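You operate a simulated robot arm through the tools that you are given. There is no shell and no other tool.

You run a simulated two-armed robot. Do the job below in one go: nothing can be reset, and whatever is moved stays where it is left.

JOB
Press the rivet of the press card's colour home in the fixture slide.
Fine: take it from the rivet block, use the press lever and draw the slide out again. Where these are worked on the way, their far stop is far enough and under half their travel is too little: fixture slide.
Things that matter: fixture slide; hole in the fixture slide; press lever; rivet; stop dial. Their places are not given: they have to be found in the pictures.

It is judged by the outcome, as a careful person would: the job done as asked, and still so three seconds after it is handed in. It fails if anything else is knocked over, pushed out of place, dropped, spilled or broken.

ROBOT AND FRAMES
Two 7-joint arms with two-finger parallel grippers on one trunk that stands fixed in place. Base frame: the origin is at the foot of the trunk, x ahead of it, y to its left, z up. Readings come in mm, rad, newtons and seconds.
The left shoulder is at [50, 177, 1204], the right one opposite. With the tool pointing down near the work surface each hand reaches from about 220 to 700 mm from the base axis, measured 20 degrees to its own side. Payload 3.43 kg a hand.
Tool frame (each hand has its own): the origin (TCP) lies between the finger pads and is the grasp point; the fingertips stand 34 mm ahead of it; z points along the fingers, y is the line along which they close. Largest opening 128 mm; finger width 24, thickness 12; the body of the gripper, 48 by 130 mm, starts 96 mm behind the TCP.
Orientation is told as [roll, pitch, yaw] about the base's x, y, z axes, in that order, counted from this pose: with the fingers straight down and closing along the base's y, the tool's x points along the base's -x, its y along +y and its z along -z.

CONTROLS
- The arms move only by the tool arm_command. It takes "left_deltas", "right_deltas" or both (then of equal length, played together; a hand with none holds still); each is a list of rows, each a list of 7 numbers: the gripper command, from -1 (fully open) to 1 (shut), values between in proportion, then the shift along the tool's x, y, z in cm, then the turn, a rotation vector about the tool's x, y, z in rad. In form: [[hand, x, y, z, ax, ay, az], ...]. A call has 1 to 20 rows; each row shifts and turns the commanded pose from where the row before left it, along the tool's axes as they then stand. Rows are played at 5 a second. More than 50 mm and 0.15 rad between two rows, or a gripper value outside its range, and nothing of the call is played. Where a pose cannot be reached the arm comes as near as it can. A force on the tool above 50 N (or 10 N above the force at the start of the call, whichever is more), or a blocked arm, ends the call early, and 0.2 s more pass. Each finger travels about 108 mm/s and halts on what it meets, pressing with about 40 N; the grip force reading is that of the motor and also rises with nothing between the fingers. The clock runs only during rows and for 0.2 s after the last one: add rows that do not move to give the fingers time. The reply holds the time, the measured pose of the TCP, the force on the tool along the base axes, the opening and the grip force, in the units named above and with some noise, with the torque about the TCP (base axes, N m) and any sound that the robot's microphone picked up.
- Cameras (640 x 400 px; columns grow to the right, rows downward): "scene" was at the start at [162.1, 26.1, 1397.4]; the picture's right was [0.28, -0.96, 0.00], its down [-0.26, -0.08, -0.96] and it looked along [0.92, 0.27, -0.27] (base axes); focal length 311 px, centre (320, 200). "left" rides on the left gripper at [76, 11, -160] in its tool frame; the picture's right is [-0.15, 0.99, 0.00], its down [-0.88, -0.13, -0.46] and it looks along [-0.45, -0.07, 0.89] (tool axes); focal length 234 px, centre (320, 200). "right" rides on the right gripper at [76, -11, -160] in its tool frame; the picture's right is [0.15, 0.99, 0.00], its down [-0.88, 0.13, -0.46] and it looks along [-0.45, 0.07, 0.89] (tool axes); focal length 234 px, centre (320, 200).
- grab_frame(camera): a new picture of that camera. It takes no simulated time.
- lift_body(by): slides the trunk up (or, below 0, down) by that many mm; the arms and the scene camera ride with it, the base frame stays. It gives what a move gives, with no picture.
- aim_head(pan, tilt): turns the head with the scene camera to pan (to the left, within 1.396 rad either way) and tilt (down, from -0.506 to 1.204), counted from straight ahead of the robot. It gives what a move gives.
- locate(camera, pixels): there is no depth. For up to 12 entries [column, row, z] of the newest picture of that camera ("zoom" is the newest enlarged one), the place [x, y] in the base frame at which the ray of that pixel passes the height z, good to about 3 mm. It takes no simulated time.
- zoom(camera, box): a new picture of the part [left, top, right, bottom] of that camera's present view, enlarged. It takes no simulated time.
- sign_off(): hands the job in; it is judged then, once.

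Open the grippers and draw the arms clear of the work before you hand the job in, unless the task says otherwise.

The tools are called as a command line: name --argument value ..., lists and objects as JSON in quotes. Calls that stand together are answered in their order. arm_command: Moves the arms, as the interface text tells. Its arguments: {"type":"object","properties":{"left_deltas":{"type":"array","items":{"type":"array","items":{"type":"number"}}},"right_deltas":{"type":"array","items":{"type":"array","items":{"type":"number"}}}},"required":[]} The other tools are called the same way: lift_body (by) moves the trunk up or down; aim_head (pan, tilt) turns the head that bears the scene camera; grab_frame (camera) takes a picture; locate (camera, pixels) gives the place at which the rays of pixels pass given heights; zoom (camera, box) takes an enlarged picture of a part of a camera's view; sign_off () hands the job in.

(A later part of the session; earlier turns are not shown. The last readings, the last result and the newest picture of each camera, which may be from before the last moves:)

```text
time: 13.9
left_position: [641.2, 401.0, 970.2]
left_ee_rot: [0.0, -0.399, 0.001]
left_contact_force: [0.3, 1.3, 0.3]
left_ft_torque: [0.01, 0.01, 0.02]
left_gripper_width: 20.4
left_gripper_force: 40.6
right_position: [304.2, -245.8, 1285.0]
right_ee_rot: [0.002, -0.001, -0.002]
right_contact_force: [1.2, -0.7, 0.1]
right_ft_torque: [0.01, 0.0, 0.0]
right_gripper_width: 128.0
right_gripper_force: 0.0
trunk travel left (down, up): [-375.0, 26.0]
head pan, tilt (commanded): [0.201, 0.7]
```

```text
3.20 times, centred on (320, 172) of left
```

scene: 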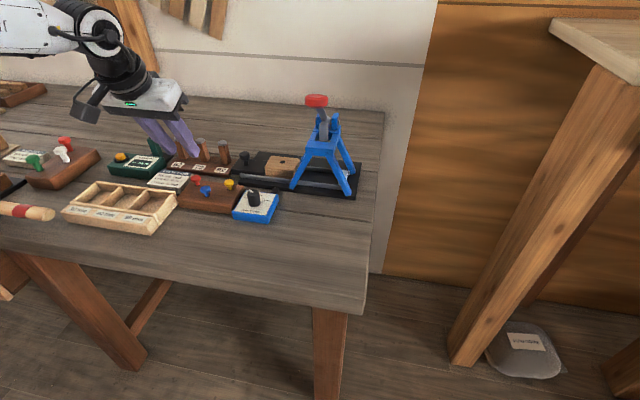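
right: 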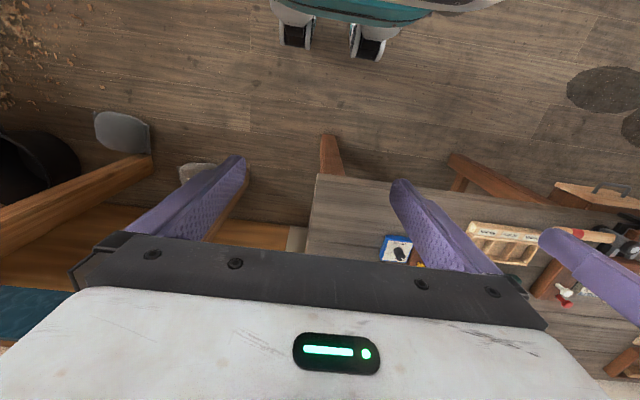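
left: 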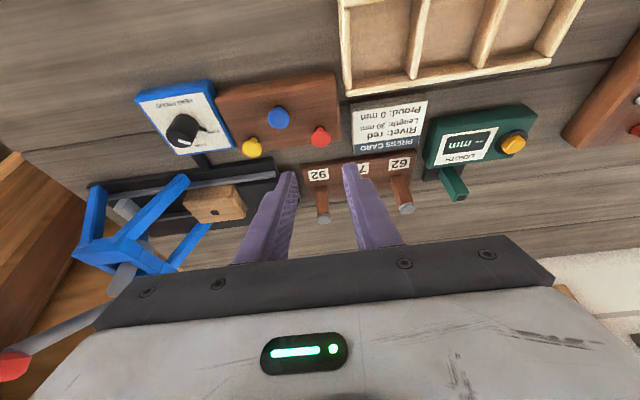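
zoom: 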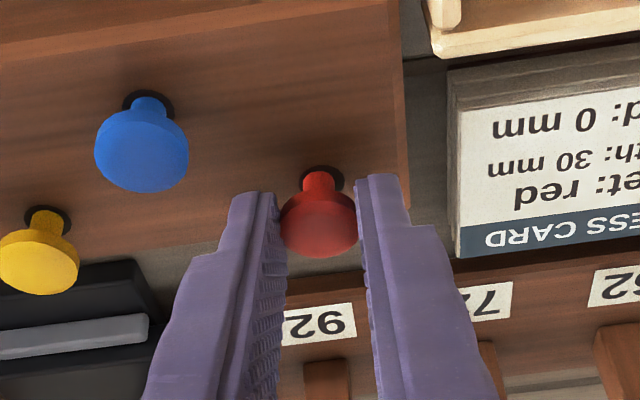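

Gripped at 20.4 mm width. I lift straight up and check that the rivet comes along upright.

arm_command --left_deltas '[[0.9, -0.39, 0, -0.92, 0, 0, 0], [0.9, -0.39, 0, -0.92, 0, 0, 0], [0.9, -0.78, 0, -1.84, 0, 0, 0], [0.9, -0.78, 0, -1.84, 0, 0, 0], [0.9, -0.78, 0, -1.84, 0, 0, 0], [0.9, 0, 0, 0, 0, 0, 0]]'

zoom --camera "left" --box '[220, 110, 420, 235]'

zoom --camera "scene" --box '[140, 110, 260, 210]'

```text
time: 15.3
left_position: [641.2, 401.8, 1051.3]
left_ee_rot: [0.001, -0.401, 0.0]
left_contact_force: [-0.5, -0.7, -0.6]
left_ft_torque: [0.01, -0.04, 0.01]
left_gripper_width: 20.4
left_gripper_force: 39.8
right_position: [304.9, -246.6, 1286.9]
right_ee_rot: [0.001, 0.001, 0.0]
right_contact_force: [0.2, -0.3, -0.4]
right_ft_torque: [0.01, 0.0, -0.03]
right_gripper_width: 128.0
right_gripper_force: 0.1
trunk travel left (down, up): [-375.0, 26.0]
head pan, tilt (commanded): [0.201, 0.7]
```

```text
3.20 times, centred on (320, 172) of left
```

zoom: 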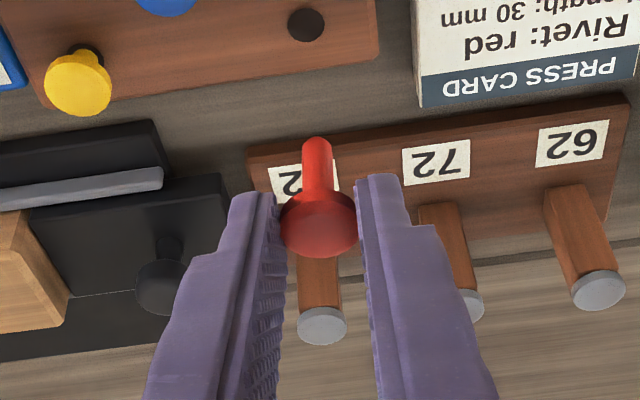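

```text
4.00 times, centred on (200, 160) of scene
```

zoom: 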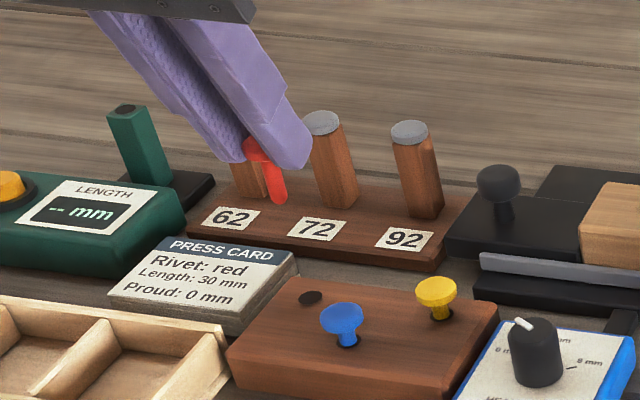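

The rivet came out cleanly with a shank of about 30 mm. I zoom the scene to check how upright it hangs.

zoom --camera "scene" --box '[180, 120, 240, 170]'

zoom --camera "left" --box '[290, 140, 350, 200]'

```text
8.00 times, centred on (210, 145) of scene
```

zoom: 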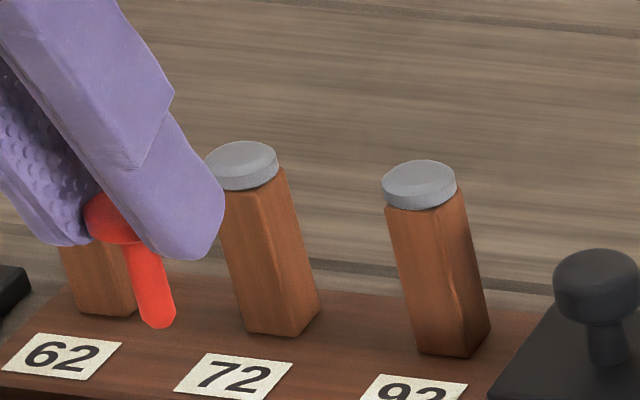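

```text
6.67 times, centred on (320, 170) of left
```

zoom: 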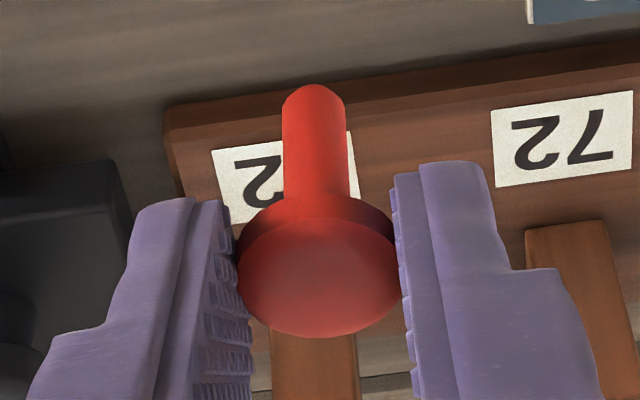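

The rivet hangs upright (shank parallel to the pegs), tip about 58 mm below the TCP. I carry it at this height toward the hole at (750,230).

arm_command --left_deltas '[[0.9, -1.83, -3.4, 0.775, 0, 0, 0], [0.9, -1.83, -3.4, 0.775, 0, 0, 0], [0.9, -1.83, -3.4, 0.775, 0, 0, 0], [0.9, -1.83, -3.4, 0.775, 0, 0, 0], [0.9, -1.83, -3.4, 0.775, 0, 0, 0], [0.9, 0, 0, 0, 0, 0, 0]]'

grab_frame --camera "left"

zoom --camera "scene" --box '[220, 70, 380, 210]'

```text
time: 16.7
left_position: [661.9, 265.6, 1058.5]
left_ee_rot: [-0.002, -0.402, 0.001]
left_contact_force: [-0.7, 0.2, -0.6]
left_ft_torque: [0.0, 0.01, -0.02]
left_gripper_width: 20.3
left_gripper_force: 39.8
left hand out of reach, approached as far as the arm can: row 3, 4, 5
right_position: [305.3, -244.9, 1285.9]
right_ee_rot: [0.001, -0.001, -0.002]
right_contact_force: [1.0, 0.0, 0.6]
right_ft_torque: [-0.03, -0.02, 0.02]
right_gripper_width: 127.8
right_gripper_force: 0.0
trunk travel left (down, up): [-375.0, 26.0]
head pan, tilt (commanded): [0.201, 0.7]
```

```text
taken
```

left: 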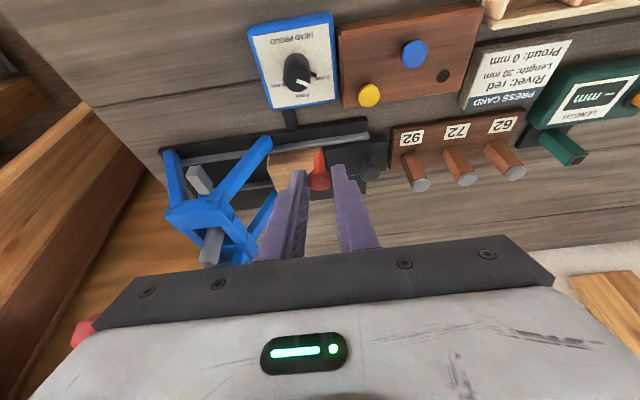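

```text
2.86 times, centred on (300, 140) of scene
```

zoom: 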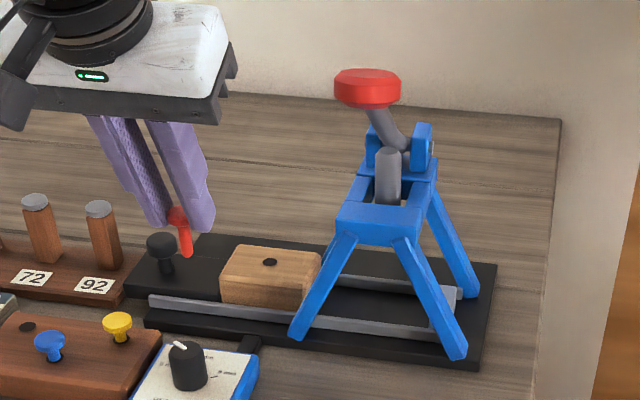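

The arm hit its reach limit at (662,266,1058). I lower toward the working height and try advancing there, since the reach should be better lower down.

arm_command --left_deltas '[[0.9, 0.78, 0, 1.84, 0, 0, 0], [0.9, 0.78, 0, 1.84, 0, 0, 0], [0.9, 0, 0, 0, 0, 0, 0]]'

```text
time: 17.5
left_position: [655.6, 266.9, 1021.3]
left_ee_rot: [-0.001, -0.402, -0.001]
left_contact_force: [0.7, -0.1, 0.3]
left_ft_torque: [-0.01, -0.01, 0.04]
left_gripper_width: 20.5
left_gripper_force: 39.7
left hand out of reach, approached as far as the arm can: row 2
right_position: [303.9, -245.6, 1285.4]
right_ee_rot: [0.002, 0.0, 0.0]
right_contact_force: [-0.1, -0.5, 0.3]
right_ft_torque: [-0.02, 0.0, 0.02]
right_gripper_width: 128.0
right_gripper_force: 0.1
trunk travel left (down, up): [-375.0, 26.0]
head pan, tilt (commanded): [0.201, 0.7]
```

Going lower reduced reach slightly, so more forward tilt is needed. I raise a little, tilt further to 0.8 rad and test the reach toward the hole (rivet tip stays above the block).

arm_command --left_deltas '[[0.9, -1.13, 0, -2.67, 0, 0, 0], [0.9, 0, 0, 0, 0, -0.134, 0], [0.9, 0, 0, 0, 0, -0.133, 0], [0.9, 0, 0, 0, 0, -0.133, 0], [0.9, 0, 0, 0, 0, 0, 0]]'

```text
time: 18.7
left_position: [656.3, 266.5, 1051.2]
left_ee_rot: [-0.001, -0.8, -0.001]
left_contact_force: [0.6, -0.1, 0.7]
left_ft_torque: [0.03, -0.02, -0.02]
left_gripper_width: 20.4
left_gripper_force: 40.3
right_position: [304.7, -245.6, 1285.7]
right_ee_rot: [0.002, -0.001, 0.001]
right_contact_force: [0.4, 0.2, 0.0]
right_ft_torque: [0.0, 0.0, -0.01]
right_gripper_width: 128.0
right_gripper_force: 0.0
trunk travel left (down, up): [-375.0, 26.0]
head pan, tilt (commanded): [0.201, 0.7]
```

Tilt 0.8 achieved. I advance toward (741,230,1026).

arm_command --left_deltas '[[0.9, -1.03, -0.92, 1.96, 0, 0, 0], [0.9, -1.03, -0.92, 1.96, 0, 0, 0], [0.9, -1.03, -0.92, 1.96, 0, 0, 0], [0.9, -1.03, -0.92, 1.96, 0, 0, 0], [0.9, 0, 0, 0, 0, 0, 0]]'

grab_frame --camera "left"

grab_frame --camera "scene"

```text
time: 19.9
left_position: [708.9, 245.7, 1036.3]
left_ee_rot: [-0.002, -0.801, 0.001]
left_contact_force: [0.7, -0.4, 0.4]
left_ft_torque: [0.03, 0.01, 0.03]
left_gripper_width: 20.4
left_gripper_force: 40.1
left hand out of reach, approached as far as the arm can: row 3, 4
right_position: [304.1, -246.5, 1284.3]
right_ee_rot: [0.002, 0.0, 0.001]
right_contact_force: [1.0, -0.1, -0.9]
right_ft_torque: [0.05, -0.03, 0.01]
right_gripper_width: 128.0
right_gripper_force: 0.0
trunk travel left (down, up): [-375.0, 26.0]
head pan, tilt (commanded): [0.201, 0.7]
```

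```text
taken
```

left: 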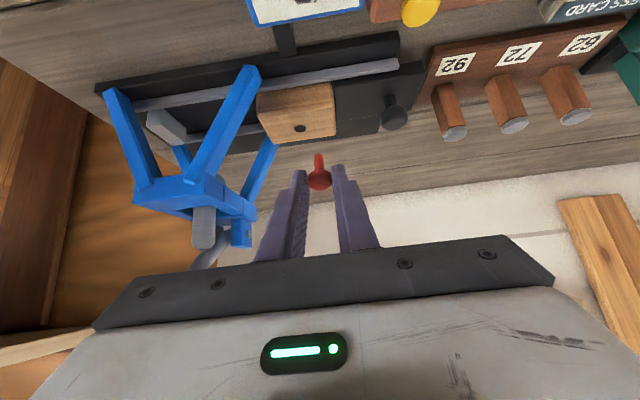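

```text
taken
```

scene: 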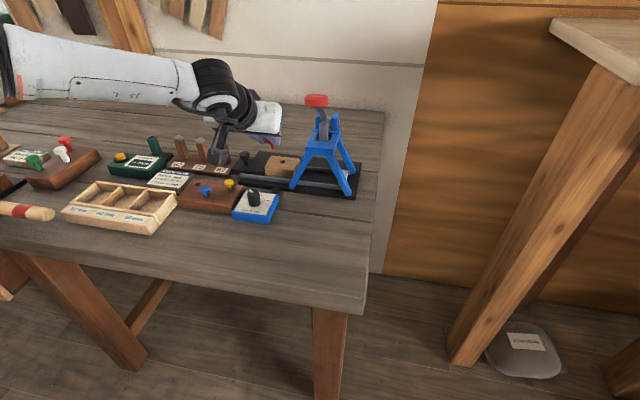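

Reach ends at (709,246,1036), and the elbow is still bent out to the left, so a different trunk height may help. I raise the hand 100 mm, then lower the trunk by 100 mm.

arm_command --left_deltas '[[0.9, -1.93, 0.3, -2.8, 0, 0, 0], [0.9, -1.93, 0.3, -2.8, 0, 0, 0], [0.9, -1.93, 0.3, -2.8, 0, 0, 0], [0.9, 0, 0, 0, 0, 0, 0]]'

lift_body --by -100

grab_frame --camera "scene"

```text
time: 20.9
left_position: [688.7, 253.5, 1136.3]
left_ee_rot: [-0.001, -0.8, 0.0]
left_contact_force: [0.5, 0.1, -0.2]
left_ft_torque: [0.01, 0.03, 0.02]
left_gripper_width: 20.5
left_gripper_force: 40.1
right_position: [306.3, -244.7, 1285.4]
right_ee_rot: [0.002, 0.0, 0.002]
right_contact_force: [-0.2, 0.2, 0.2]
right_ft_torque: [0.02, 0.02, 0.0]
right_gripper_width: 127.7
right_gripper_force: 0.0
trunk travel left (down, up): [-375.0, 26.0]
head pan, tilt (commanded): [0.201, 0.7]
```

```text
time: 22.2
left_position: [689.4, 253.0, 1035.7]
left_ee_rot: [0.001, -0.802, 0.0]
left_contact_force: [0.8, 0.7, -0.1]
left_ft_torque: [0.0, 0.02, 0.02]
left_gripper_width: 20.4
left_gripper_force: 39.6
right_position: [304.8, -245.5, 1184.3]
right_ee_rot: [0.001, -0.002, 0.0]
right_contact_force: [0.5, -0.1, 0.6]
right_ft_torque: [-0.05, 0.0, 0.01]
right_gripper_width: 128.0
right_gripper_force: 0.1
trunk travel left (down, up): [-275.0, 126.0]
head pan, tilt (commanded): [0.201, 0.7]
```

```text
taken
```

scene: 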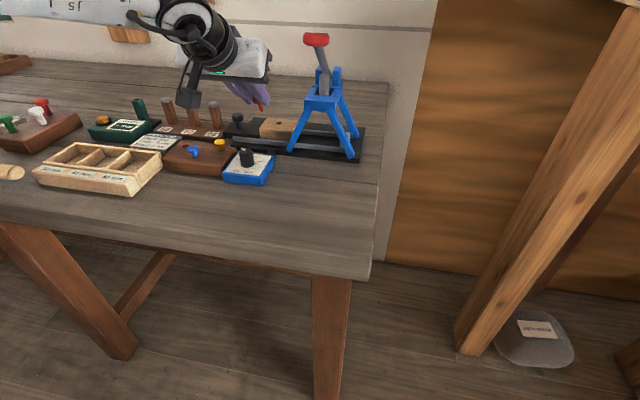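

Trunk lowered, hand at (689,253,1036). I advance again toward the hole to test the reach.

arm_command --left_deltas '[[0.9, -1.15, -0.77, 1.67, 0, 0, 0], [0.9, -1.15, -0.77, 1.67, 0, 0, 0], [0.9, -1.15, -0.77, 1.67, 0, 0, 0], [0.9, 0, 0, 0, 0, 0, 0]]'

```text
time: 23.2
left_position: [726.7, 239.4, 1030.1]
left_ee_rot: [-0.001, -0.801, 0.001]
left_contact_force: [0.5, -0.4, 0.7]
left_ft_torque: [-0.01, 0.02, -0.01]
left_gripper_width: 20.3
left_gripper_force: 39.7
left hand out of reach, approached as far as the arm can: row 3
right_position: [305.0, -245.6, 1184.5]
right_ee_rot: [0.003, 0.0, 0.0]
right_contact_force: [0.1, -0.4, -0.5]
right_ft_torque: [0.0, 0.01, 0.01]
right_gripper_width: 127.8
right_gripper_force: 0.2
trunk travel left (down, up): [-275.0, 126.0]
head pan, tilt (commanded): [0.201, 0.7]
```

Lowering the trunk gained 18 mm of reach, but the hole needs a steeper tilt with the rivet gripped anew at that tilt. I go back above the rivet block's empty hole to set the rivet down and regrip it.

arm_command --left_deltas '[[0.9, -1.0, 0, -1.0, 0, 0, 0], [0.9, 0.85, 3.2, -1.5, 0, 0, 0], [0.9, 0.85, 3.2, -1.5, 0, 0, 0], [0.9, 0.85, 3.2, -1.5, 0, 0, 0], [0.9, 0.85, 3.2, -1.5, 0, 0, 0], [0.9, 0.85, 3.2, -1.5, 0, 0, 0], [0.9, 0, 0, 0, 0, 0.133, 0], [0.9, 0, 0, 0, 0, 0.133, 0], [0.9, 0, 0, 0, 0, 0.134, 0], [0.9, 0, 0, 0, 0, 0, 0]]'

zoom --camera "left" --box '[220, 90, 420, 215]'

zoom --camera "scene" --box '[120, 60, 260, 190]'

```text
time: 25.4
left_position: [643.2, 398.8, 1065.7]
left_ee_rot: [0.001, -0.401, 0.0]
left_contact_force: [0.3, 0.2, -0.1]
left_ft_torque: [-0.03, -0.01, -0.06]
left_gripper_width: 20.3
left_gripper_force: 40.3
right_position: [304.7, -244.9, 1184.2]
right_ee_rot: [0.001, -0.001, 0.001]
right_contact_force: [0.5, 1.1, -0.5]
right_ft_torque: [0.0, -0.01, 0.01]
right_gripper_width: 127.9
right_gripper_force: 0.0
trunk travel left (down, up): [-275.0, 126.0]
head pan, tilt (commanded): [0.201, 0.7]
```

```text
3.20 times, centred on (320, 152) of left
```

zoom: 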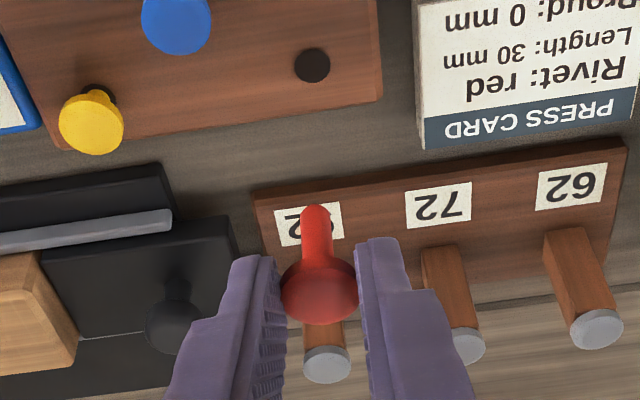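

```text
3.08 times, centred on (190, 125) of scene
```

zoom: 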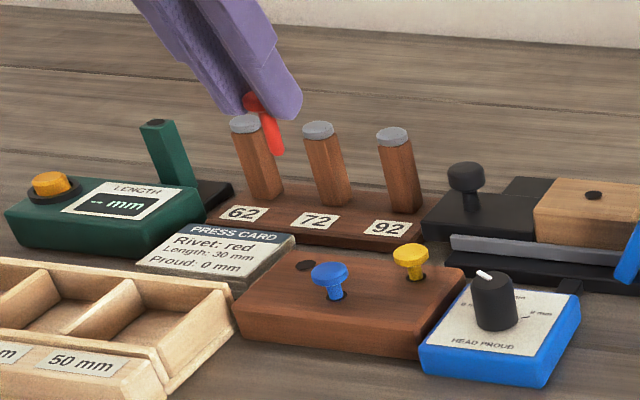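

The empty hole shows at (317.5,110) in the left view. I locate it precisely.

locate --camera "left" --pixels '[[317.5, 110.1, 930], [317.5, 110.1, 925], [317.5, 110.1, 935]]'

zoom --camera "left" --box '[295, 90, 345, 130]'

```text
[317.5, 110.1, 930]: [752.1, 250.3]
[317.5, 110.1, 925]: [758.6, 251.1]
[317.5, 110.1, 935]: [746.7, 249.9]
```

```text
10.00 times, centred on (320, 110) of left
```

zoom: 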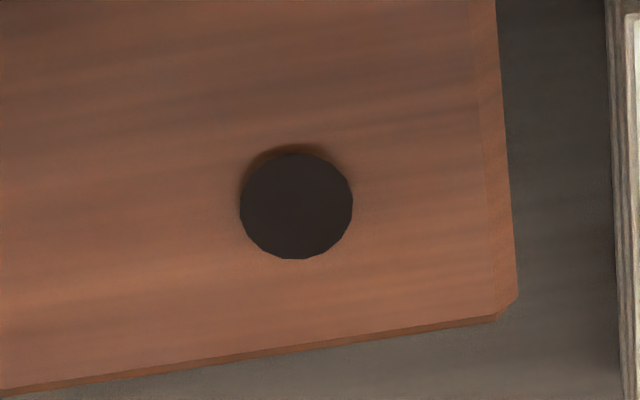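

The plain locate used an older frame, so I use the newest zoom for it.

locate --camera "zoom" --pixels '[[296, 206, 930], [296, 206, 925], [296, 206, 935]]'

grab_frame --camera "left"

```text
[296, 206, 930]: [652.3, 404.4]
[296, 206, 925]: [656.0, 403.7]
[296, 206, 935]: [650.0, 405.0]
```

```text
taken
```

left: 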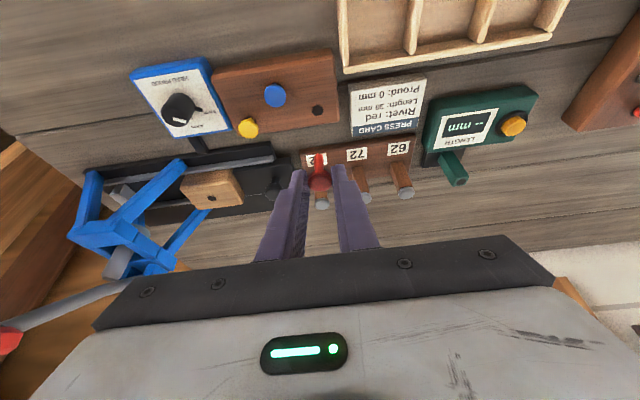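

The hole is at (651.5,404,930). I lower to just above it, matching the pick position (641.4,401.2), and inspect.

arm_command --left_deltas '[[0.9, 1.36, 0.13, 2.99, 0, 0, 0], [0.9, 1.36, 0.13, 2.99, 0, 0, 0], [0.9, 0, 0, 0, 0, 0, 0], [0.9, 0, 0, 0, 0, 0, 0]]'

zoom --camera "left" --box '[280, 120, 360, 190]'

zoom --camera "scene" --box '[160, 100, 240, 170]'

```text
time: 26.4
left_position: [642.5, 401.7, 999.6]
left_ee_rot: [0.0, -0.4, -0.002]
left_contact_force: [0.0, -1.2, 0.2]
left_ft_torque: [0.05, 0.01, -0.01]
left_gripper_width: 20.3
left_gripper_force: 39.7
right_position: [305.0, -245.2, 1185.9]
right_ee_rot: [0.002, 0.001, 0.0]
right_contact_force: [-0.4, 0.0, -0.6]
right_ft_torque: [0.0, -0.03, 0.0]
right_gripper_width: 128.1
right_gripper_force: 0.0
trunk travel left (down, up): [-275.0, 126.0]
head pan, tilt (commanded): [0.201, 0.7]
```

```text
5.71 times, centred on (320, 155) of left
```

zoom: 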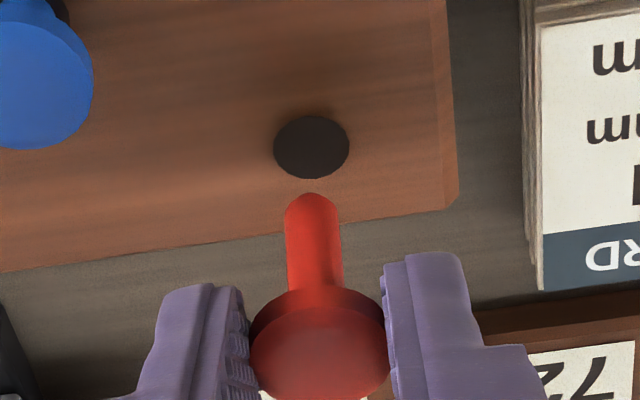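

```text
5.71 times, centred on (200, 135) of scene
```

zoom: 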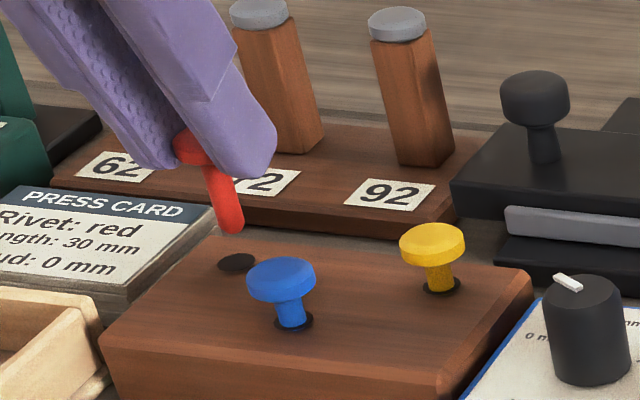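

Tip and hole line up in both views. I lower the rivet back into its hole slowly.

arm_command --left_deltas '[[0.9, 0.39, 0, 0.83, 0, 0, 0], [0.9, 0.39, 0, 0.83, 0, 0, 0], [0.9, 0.39, 0, 0.83, 0, 0, 0], [0.9, 0, 0, 0, 0, 0, 0]]'

zoom --camera "left" --box '[280, 120, 360, 190]'

```text
time: 27.4
left_position: [639.1, 402.6, 971.0]
left_ee_rot: [-0.002, -0.4, 0.002]
left_contact_force: [-1.4, 0.8, -0.4]
left_ft_torque: [-0.03, 0.0, 0.02]
left_gripper_width: 20.4
left_gripper_force: 40.2
right_position: [304.0, -244.4, 1185.7]
right_ee_rot: [0.002, -0.001, 0.001]
right_contact_force: [0.9, 0.6, 0.1]
right_ft_torque: [-0.01, 0.0, 0.01]
right_gripper_width: 128.3
right_gripper_force: 0.0
trunk travel left (down, up): [-275.0, 126.0]
head pan, tilt (commanded): [0.201, 0.7]
```

```text
5.71 times, centred on (320, 155) of left
```

zoom: 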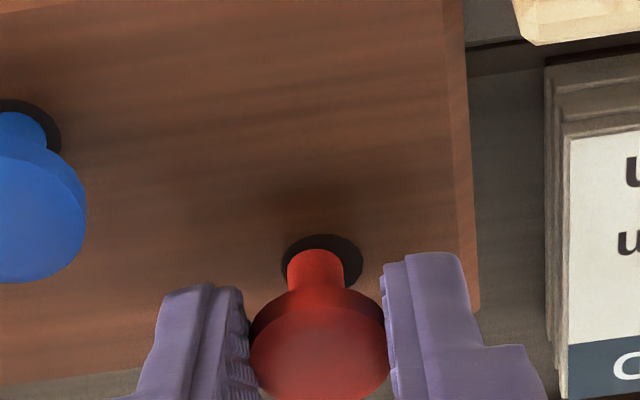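

The shank is back in its hole without any force. I open to 40 mm and rise clear.

arm_command --left_deltas '[[0.7, 0, 0, 0, 0, 0, 0], [0.375, 0, 0, 0, 0, 0, 0], [0.375, 0, 0, 0, 0, 0, 0], [0.375, -0.97, 0, -2.3, 0, 0, 0], [0.375, -0.97, 0, -2.3, 0, 0, 0], [0.375, -0.97, 0, -2.3, 0, 0, 0], [0.375, 0, 0, 0, 0, 0, 0]]'

zoom --camera "left" --box '[250, 90, 390, 190]'

```text
time: 29.1
left_position: [638.7, 403.5, 1047.8]
left_ee_rot: [0.001, -0.4, 0.0]
left_contact_force: [-0.5, 0.5, 0.8]
left_ft_torque: [-0.02, 0.03, 0.01]
left_gripper_width: 40.1
left_gripper_force: 0.1
right_position: [305.0, -245.9, 1185.9]
right_ee_rot: [0.001, 0.0, 0.0]
right_contact_force: [0.5, -0.1, 0.3]
right_ft_torque: [0.03, -0.02, -0.03]
right_gripper_width: 128.0
right_gripper_force: 0.0
trunk travel left (down, up): [-275.0, 126.0]
head pan, tilt (commanded): [0.201, 0.7]
```

```text
4.00 times, centred on (320, 140) of left
```

zoom: 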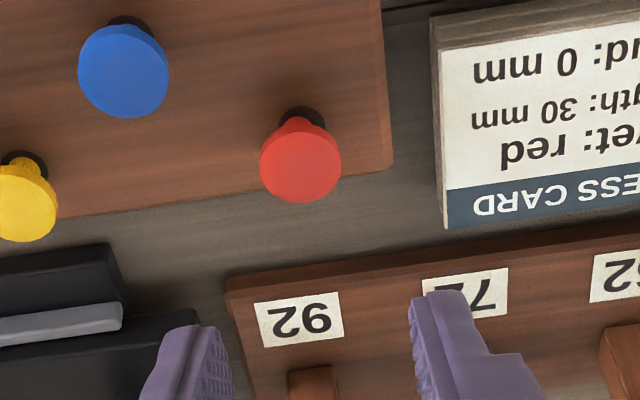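

The red rivet stands in its hole again. I tilt to 0.9 rad, raise 50 mm, then lower the trunk 50 mm more.

arm_command --left_deltas '[[0.375, 0, 0, 0, 0, -0.125, 0], [0.375, 0, 0, 0, 0, -0.125, 0], [0.375, 0, 0, 0, 0, -0.125, 0], [0.375, 0, 0, 0, 0, -0.125, 0], [0.375, -1.96, 0, -1.55, 0, 0, 0], [0.375, -1.96, 0, -1.55, 0, 0, 0], [0.375, 0, 0, 0, 0, 0, 0]]'

lift_body --by -50

grab_frame --camera "scene"

```text
time: 30.6
left_position: [639.5, 402.4, 1098.8]
left_ee_rot: [-0.001, -0.9, 0.002]
left_contact_force: [0.0, -0.4, -0.6]
left_ft_torque: [0.01, -0.01, 0.0]
left_gripper_width: 39.9
left_gripper_force: 0.1
right_position: [303.8, -246.7, 1185.7]
right_ee_rot: [0.003, -0.001, 0.002]
right_contact_force: [0.0, 0.5, 1.0]
right_ft_torque: [0.0, -0.01, -0.01]
right_gripper_width: 128.1
right_gripper_force: 0.0
trunk travel left (down, up): [-275.0, 126.0]
head pan, tilt (commanded): [0.201, 0.7]
```

```text
time: 31.6
left_position: [637.7, 403.4, 1048.4]
left_ee_rot: [0.0, -0.902, 0.0]
left_contact_force: [-0.4, 0.1, 0.4]
left_ft_torque: [-0.01, 0.02, 0.01]
left_gripper_width: 39.9
left_gripper_force: 0.0
right_position: [304.1, -245.3, 1135.3]
right_ee_rot: [0.0, -0.001, -0.001]
right_contact_force: [-0.5, 0.2, 0.0]
right_ft_torque: [-0.02, -0.03, 0.02]
right_gripper_width: 128.0
right_gripper_force: 0.1
trunk travel left (down, up): [-225.0, 176.0]
head pan, tilt (commanded): [0.201, 0.7]
```

```text
taken
```

scene: 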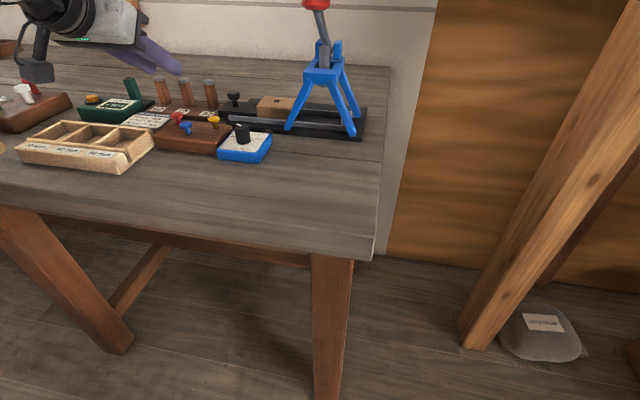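

Now I test reach to the hole position with the empty gripper at tilt 0.9.

arm_command --left_deltas '[[0.375, -1.12, -3.46, 1.41, 0, 0, 0], [0.375, -1.12, -3.46, 1.41, 0, 0, 0], [0.375, -1.12, -3.46, 1.41, 0, 0, 0], [0.375, -1.12, -3.46, 1.41, 0, 0, 0], [0.375, -1.12, -3.46, 1.41, 0, 0, 0], [0.375, 0, 0, 0, 0, 0, 0]]'

aim_head --pan 0.25 --tilt 0.5

grab_frame --camera "scene"

grab_frame --camera "left"

```text
time: 33.0
left_position: [730.1, 227.7, 1047.5]
left_ee_rot: [0.0, -0.9, 0.004]
left_contact_force: [-1.1, 0.4, 0.8]
left_ft_torque: [0.0, -0.01, 0.0]
left_gripper_width: 39.8
left_gripper_force: 0.0
right_position: [304.4, -245.2, 1135.7]
right_ee_rot: [0.0, -0.001, 0.001]
right_contact_force: [-0.4, -0.1, -0.1]
right_ft_torque: [0.01, 0.02, -0.04]
right_gripper_width: 127.9
right_gripper_force: 0.0
trunk travel left (down, up): [-225.0, 176.0]
head pan, tilt (commanded): [0.201, 0.7]
```

```text
time: 33.7
left_position: [730.4, 227.4, 1047.6]
left_ee_rot: [0.001, -0.901, 0.001]
left_contact_force: [0.4, -0.4, 0.2]
left_ft_torque: [-0.01, 0.02, 0.02]
left_gripper_width: 39.8
left_gripper_force: 0.0
right_position: [304.0, -245.5, 1135.3]
right_ee_rot: [0.002, -0.001, -0.001]
right_contact_force: [-0.1, -0.2, 0.9]
right_ft_torque: [0.02, 0.03, 0.01]
right_gripper_width: 128.1
right_gripper_force: 0.0
trunk travel left (down, up): [-225.0, 176.0]
head pan, tilt (commanded): [0.25, 0.499]
```

```text
taken
```

scene: 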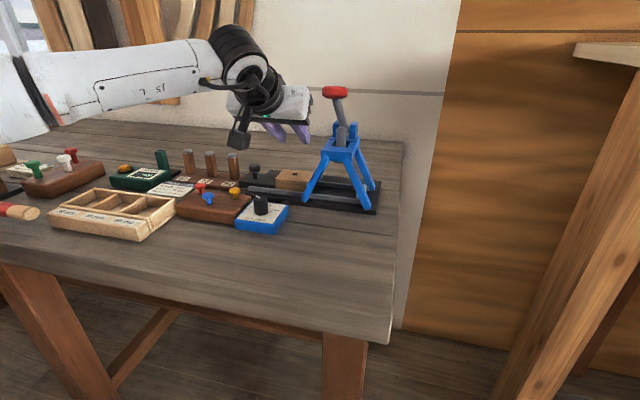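

```text
taken
```

left: 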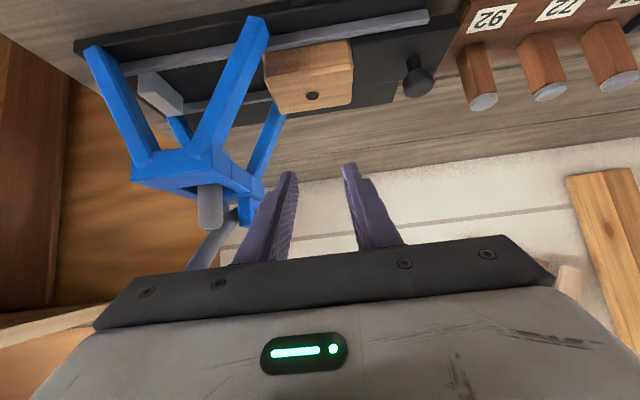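

Position reached without limits. I also test lowering to z≈990 there.

arm_command --left_deltas '[[0.375, 2.25, 0.1, 1.79, 0, 0, 0], [0.375, 2.25, 0.1, 1.79, 0, 0, 0], [0.375, 0, 0, 0, 0, 0, 0], [0.375, 0, 0, 0, 0, 0, 0]]'

grab_frame --camera "left"

zoom --camera "left" --box '[230, 60, 410, 180]'

zoom --camera "scene" --box '[220, 80, 390, 220]'

```text
time: 34.7
left_position: [730.9, 230.5, 989.5]
left_ee_rot: [0.0, -0.901, 0.0]
left_contact_force: [0.8, 0.1, -0.1]
left_ft_torque: [-0.01, 0.0, 0.01]
left_gripper_width: 40.0
left_gripper_force: 0.0
right_position: [303.3, -245.0, 1134.8]
right_ee_rot: [0.002, 0.0, -0.001]
right_contact_force: [-0.6, 0.0, 0.1]
right_ft_torque: [0.01, -0.02, -0.02]
right_gripper_width: 127.8
right_gripper_force: 0.0
trunk travel left (down, up): [-225.0, 176.0]
head pan, tilt (commanded): [0.25, 0.499]
```

```text
taken
```

left: 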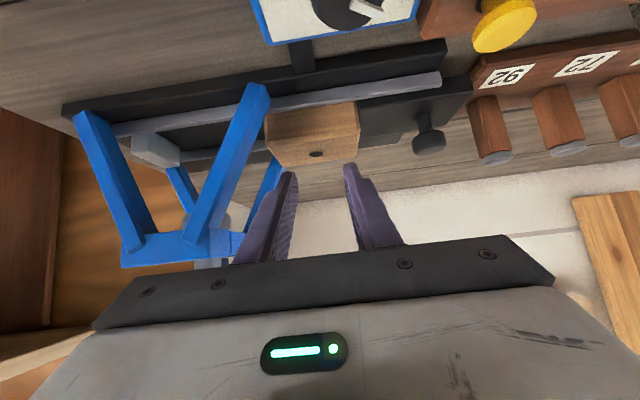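

```text
3.33 times, centred on (320, 120) of left
```

zoom: 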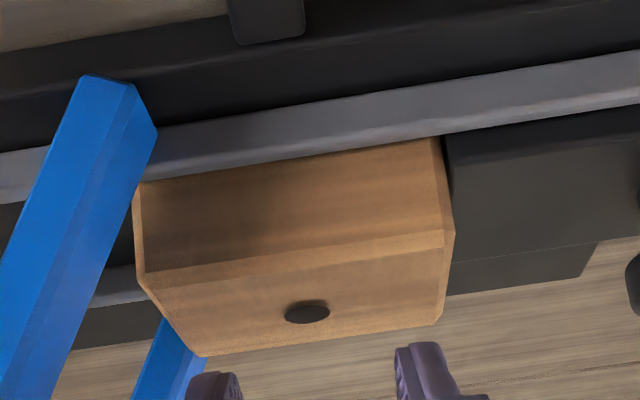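

```text
2.86 times, centred on (305, 150) of scene
```

zoom: 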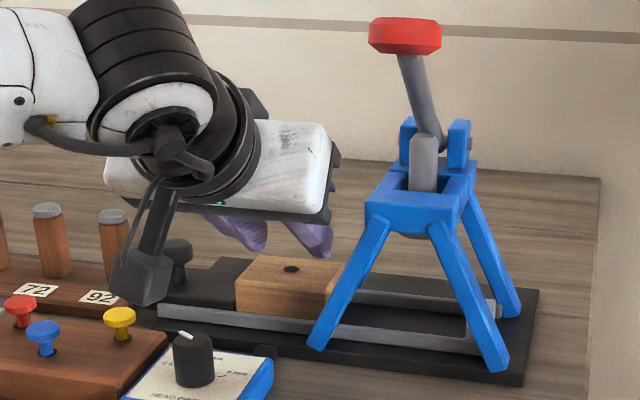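

The lower pose is also reachable. The hole shows at (316,153.6) in the left view; I locate it from this close view and from the scene.

locate --camera "left" --pixels '[[316.1, 153.6, 945], [316.1, 153.6, 950], [316.1, 153.6, 955]]'

locate --camera "zoom" --pixels '[[291, 269, 945], [291, 269, 950], [291, 269, 955], [404, 38, 1140], [404, 38, 1130], [177, 245, 955], [177, 245, 965]]'

```text
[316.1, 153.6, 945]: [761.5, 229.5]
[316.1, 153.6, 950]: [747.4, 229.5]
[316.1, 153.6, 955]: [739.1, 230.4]
```

```text
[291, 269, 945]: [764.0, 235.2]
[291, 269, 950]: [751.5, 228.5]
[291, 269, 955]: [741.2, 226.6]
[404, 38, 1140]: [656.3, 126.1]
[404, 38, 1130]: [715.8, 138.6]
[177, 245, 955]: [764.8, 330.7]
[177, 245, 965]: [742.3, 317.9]
```

Hole confirmed at (750,229.7,950). I go back over the red rivet with the 0.9 rad tilt and a 36 mm opening.

arm_command --left_deltas '[[0.4375, -2.35, 0, -1.87, 0, 0, 0], [0.4375, -2.35, 0, -1.87, 0, 0, 0], [0.4375, 1.62, 3.43, -1.4, 0, 0, 0], [0.4375, 1.62, 3.43, -1.4, 0, 0, 0], [0.4375, 1.62, 3.43, -1.4, 0, 0, 0], [0.4375, 1.62, 3.43, -1.4, 0, 0, 0], [0.4375, 1.62, 3.43, -1.4, 0, 0, 0], [0.4375, 0, 0, 0, 0, 0, 0], [0.4375, 0, 0, 0, 0, 0, 0]]'

grab_frame --camera "left"

zoom --camera "scene" --box '[130, 130, 270, 230]'

zoom --camera "left" --box '[250, 60, 390, 160]'

```text
time: 36.7
left_position: [624.9, 405.0, 1029.0]
left_ee_rot: [0.001, -0.9, 0.001]
left_contact_force: [-0.1, 0.8, -0.7]
left_ft_torque: [-0.01, 0.0, -0.01]
left_gripper_width: 35.9
left_gripper_force: 0.1
right_position: [304.9, -246.5, 1134.8]
right_ee_rot: [0.001, -0.001, 0.0]
right_contact_force: [-0.6, 0.6, 0.0]
right_ft_torque: [0.01, 0.0, 0.04]
right_gripper_width: 127.9
right_gripper_force: 0.1
trunk travel left (down, up): [-225.0, 176.0]
head pan, tilt (commanded): [0.25, 0.499]
```

```text
taken
```

left: 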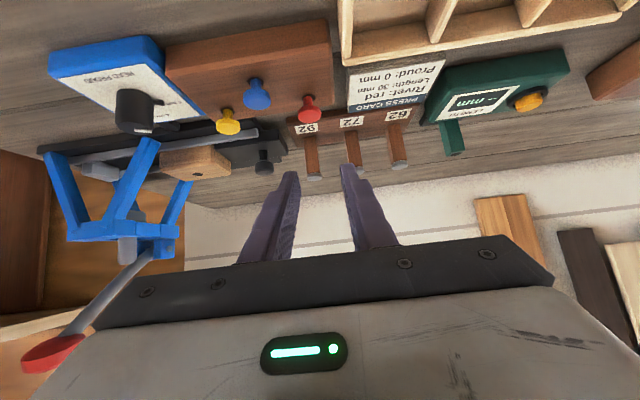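

```text
4.00 times, centred on (200, 180) of scene
```

zoom: 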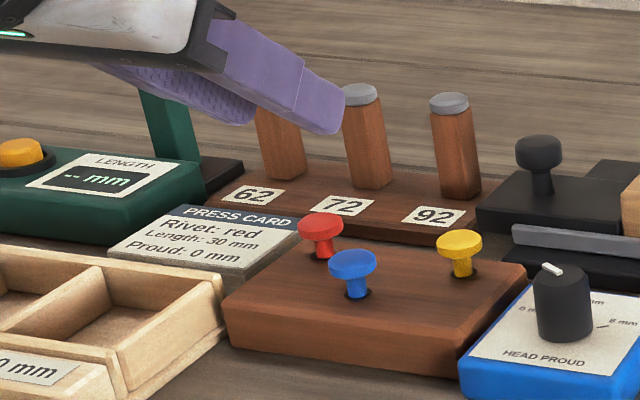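

```text
4.00 times, centred on (320, 110) of left
```

zoom: 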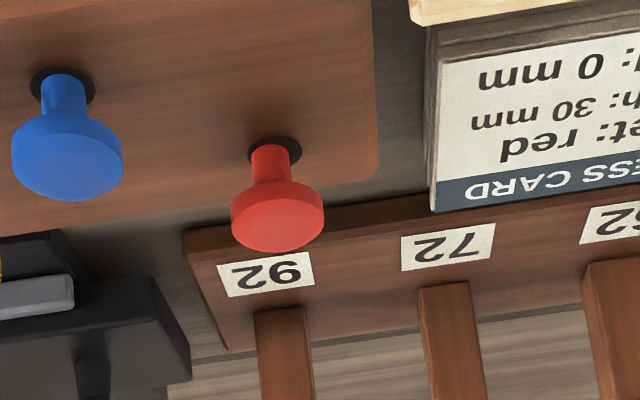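

locate --camera "zoom" --pixels '[[278, 222, 949], [278, 222, 945], [273, 150, 930]]'

zoom --camera "scene" --box '[195, 170, 235, 205]'

```text
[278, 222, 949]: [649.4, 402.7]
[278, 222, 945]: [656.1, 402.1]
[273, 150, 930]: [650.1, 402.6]
```

```text
11.43 times, centred on (215, 188) of scene
```

zoom: 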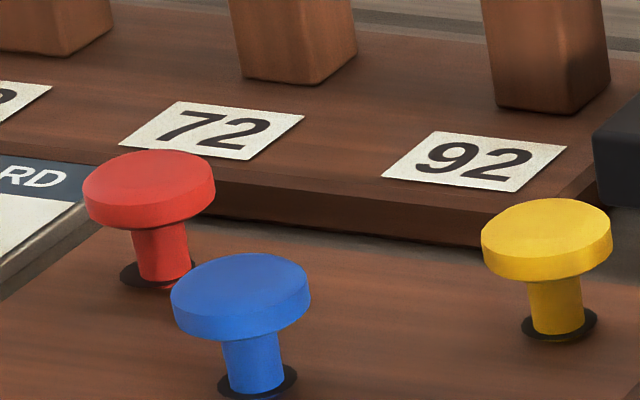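

The red rivet is upright at (649.5,402.5). I lower toward it in two stages.

arm_command --left_deltas '[[0.4375, 1.67, -0.12, 1.43, 0, 0, 0], [0.4375, 1.67, -0.12, 1.43, 0, 0, 0], [0.4375, 0, 0, 0, 0, 0, 0]]'

zoom --camera "left" --box '[250, 100, 390, 200]'

zoom --camera "scene" --box '[170, 150, 240, 210]'

```text
time: 37.5
left_position: [627.0, 401.8, 987.7]
left_ee_rot: [-0.001, -0.902, 0.0]
left_contact_force: [-0.3, -1.0, 0.1]
left_ft_torque: [0.01, 0.01, 0.06]
left_gripper_width: 35.8
left_gripper_force: 0.0
right_position: [304.3, -245.0, 1135.9]
right_ee_rot: [0.002, 0.0, 0.0]
right_contact_force: [-0.3, -0.2, 0.8]
right_ft_torque: [-0.02, -0.06, 0.01]
right_gripper_width: 127.9
right_gripper_force: 0.1
trunk travel left (down, up): [-225.0, 176.0]
head pan, tilt (commanded): [0.25, 0.499]
```

```text
4.00 times, centred on (320, 150) of left
```

zoom: 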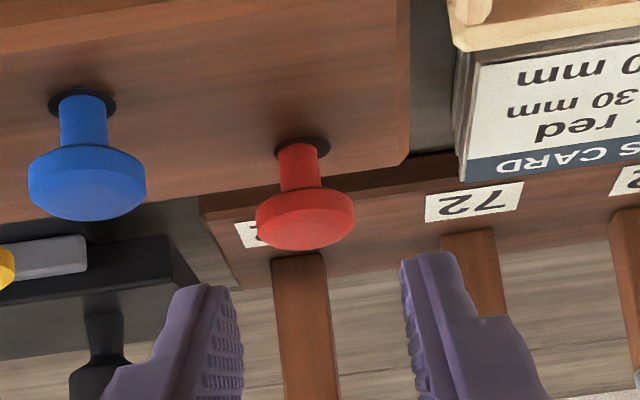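

```text
6.67 times, centred on (205, 180) of scene
```

zoom: 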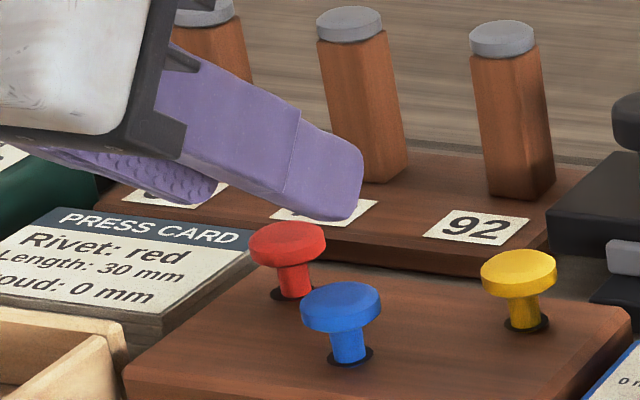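

The head sits about 1.5 mm to the −y side of centre; I correct and lower the last 22 mm.

arm_command --left_deltas '[[0.4375, 0.88, -0.08, 0.67, 0, 0, 0], [0.4375, 0.88, -0.08, 0.67, 0, 0, 0], [0.4375, 0, 0, 0, 0, 0, 0]]'

zoom --camera "left" --box '[250, 120, 390, 220]'

zoom --camera "scene" --box '[170, 150, 240, 210]'

```text
time: 38.3
left_position: [626.6, 399.4, 964.6]
left_ee_rot: [0.0, -0.899, 0.001]
left_contact_force: [0.2, 0.2, -0.5]
left_ft_torque: [-0.01, 0.0, 0.0]
left_gripper_width: 36.3
left_gripper_force: 0.1
right_position: [303.8, -245.6, 1135.6]
right_ee_rot: [0.002, 0.0, 0.0]
right_contact_force: [0.5, -0.3, 0.1]
right_ft_torque: [0.01, 0.01, 0.0]
right_gripper_width: 128.2
right_gripper_force: 0.0
trunk travel left (down, up): [-225.0, 176.0]
head pan, tilt (commanded): [0.25, 0.499]
```

```text
4.00 times, centred on (320, 170) of left
```

zoom: 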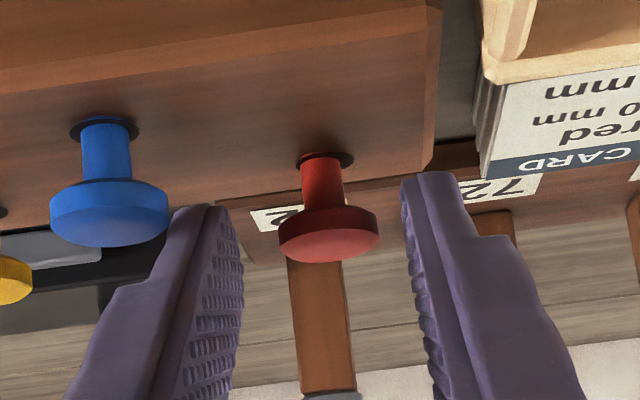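

```text
6.67 times, centred on (205, 180) of scene
```

zoom: 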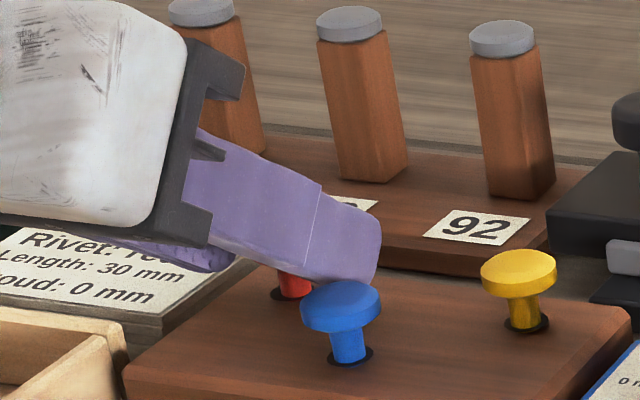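

The head now lies at the predicted grasp spot (328,235). I close on it.

arm_command --left_deltas '[[0.6, 0, 0, 0, 0, 0, 0], [0.8, 0, 0, 0, 0, 0, 0], [0.9, 0, 0, 0, 0, 0, 0], [0.9, 0, 0, 0, 0, 0, 0]]'

zoom --camera "left" --box '[250, 120, 390, 220]'

```text
time: 39.3
left_position: [626.2, 400.6, 965.2]
left_ee_rot: [0.001, -0.899, 0.003]
left_contact_force: [-0.7, 1.7, 0.4]
left_ft_torque: [0.05, -0.01, 0.03]
left_gripper_width: 20.5
left_gripper_force: 40.2
right_position: [305.4, -246.2, 1135.5]
right_ee_rot: [0.002, -0.002, 0.0]
right_contact_force: [-0.1, 0.5, -0.2]
right_ft_torque: [0.01, 0.01, 0.02]
right_gripper_width: 128.0
right_gripper_force: 0.0
trunk travel left (down, up): [-225.0, 176.0]
head pan, tilt (commanded): [0.25, 0.499]
```

```text
4.00 times, centred on (320, 170) of left
```

zoom: 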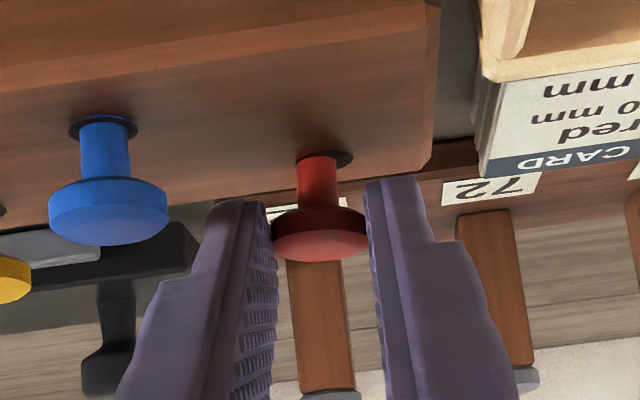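

Gripped (20.5 mm). I lift straight up 85 mm.

arm_command --left_deltas '[[0.9, -0.78, 0, -0.62, 0, 0, 0], [0.9, -0.78, 0, -0.62, 0, 0, 0], [0.9, -1.57, 0, -1.24, 0, 0, 0], [0.9, -1.57, 0, -1.24, 0, 0, 0], [0.9, -1.57, 0, -1.24, 0, 0, 0], [0.9, -0.5, 0, -0.4, 0, 0, 0], [0.9, 0, 0, 0, 0, 0, 0]]'

zoom --camera "left" --box '[250, 110, 390, 210]'

zoom --camera "scene" --box '[160, 100, 260, 190]'

```text
time: 40.9
left_position: [625.4, 398.3, 1051.1]
left_ee_rot: [0.001, -0.901, 0.0]
left_contact_force: [-1.0, 0.1, 0.0]
left_ft_torque: [-0.02, -0.01, 0.03]
left_gripper_width: 20.8
left_gripper_force: 40.3
right_position: [303.9, -245.5, 1135.3]
right_ee_rot: [0.001, 0.0, -0.001]
right_contact_force: [-0.3, -0.1, 1.2]
right_ft_torque: [0.02, 0.01, 0.01]
right_gripper_width: 128.1
right_gripper_force: 0.1
trunk travel left (down, up): [-225.0, 176.0]
head pan, tilt (commanded): [0.25, 0.499]
```

```text
4.00 times, centred on (320, 160) of left
```

zoom: 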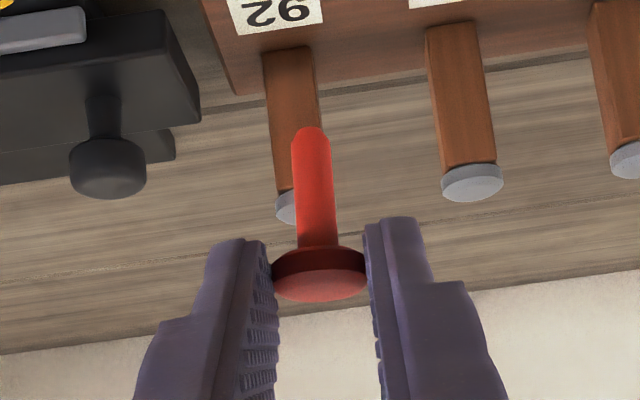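

```text
4.44 times, centred on (210, 145) of scene
```

zoom: 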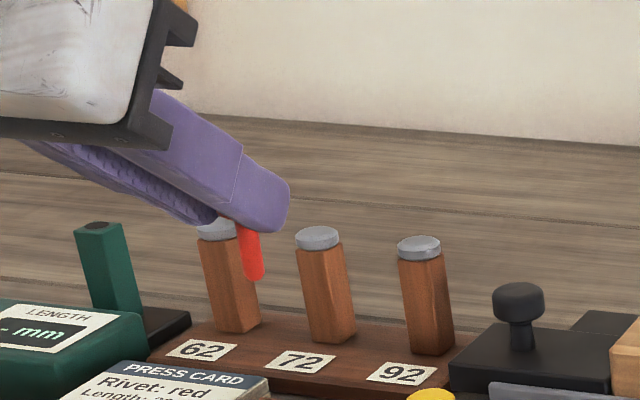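

The rivet hangs upright with the tip about 53 mm below and 23 mm ahead of the TCP. I carry it above the hole.

arm_command --left_deltas '[[0.9, -1.27, -3.39, 1.6, 0, 0, 0], [0.9, -1.27, -3.39, 1.6, 0, 0, 0], [0.9, -1.27, -3.39, 1.6, 0, 0, 0], [0.9, -1.27, -3.39, 1.6, 0, 0, 0], [0.9, -1.27, -3.39, 1.6, 0, 0, 0], [0.9, 0, 0, 0, 0, 0, 0], [0.9, 0, 0, 0, 0, 0, 0]]'

zoom --camera "left" --box '[250, 70, 390, 190]'

zoom --camera "scene" --box '[220, 80, 390, 220]'

```text
time: 42.5
left_position: [729.5, 232.3, 1052.1]
left_ee_rot: [0.001, -0.901, 0.002]
left_contact_force: [0.0, -0.9, -0.2]
left_ft_torque: [-0.03, -0.02, 0.01]
left_gripper_width: 19.8
left_gripper_force: 39.4
right_position: [303.1, -246.1, 1134.7]
right_ee_rot: [0.001, 0.0, 0.0]
right_contact_force: [0.0, -0.4, 0.8]
right_ft_torque: [-0.03, -0.02, 0.0]
right_gripper_width: 127.8
right_gripper_force: 0.0
trunk travel left (down, up): [-225.0, 176.0]
head pan, tilt (commanded): [0.25, 0.499]
```

```text
3.33 times, centred on (320, 130) of left
```

zoom: 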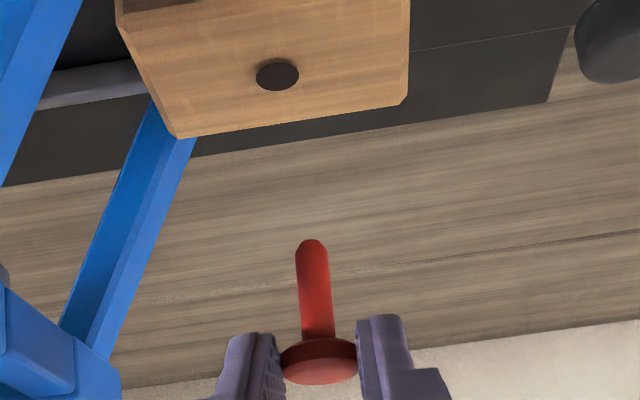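

```text
2.86 times, centred on (305, 150) of scene
```

zoom: 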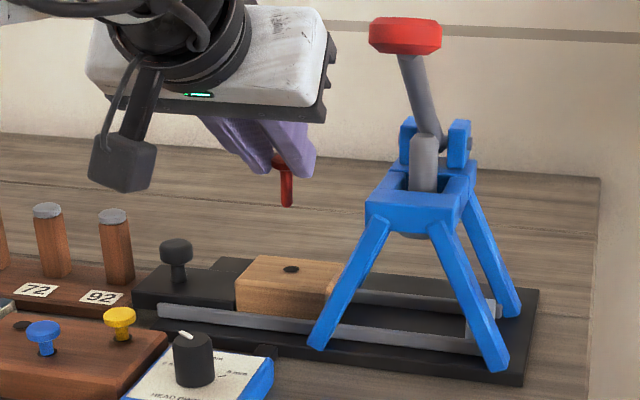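

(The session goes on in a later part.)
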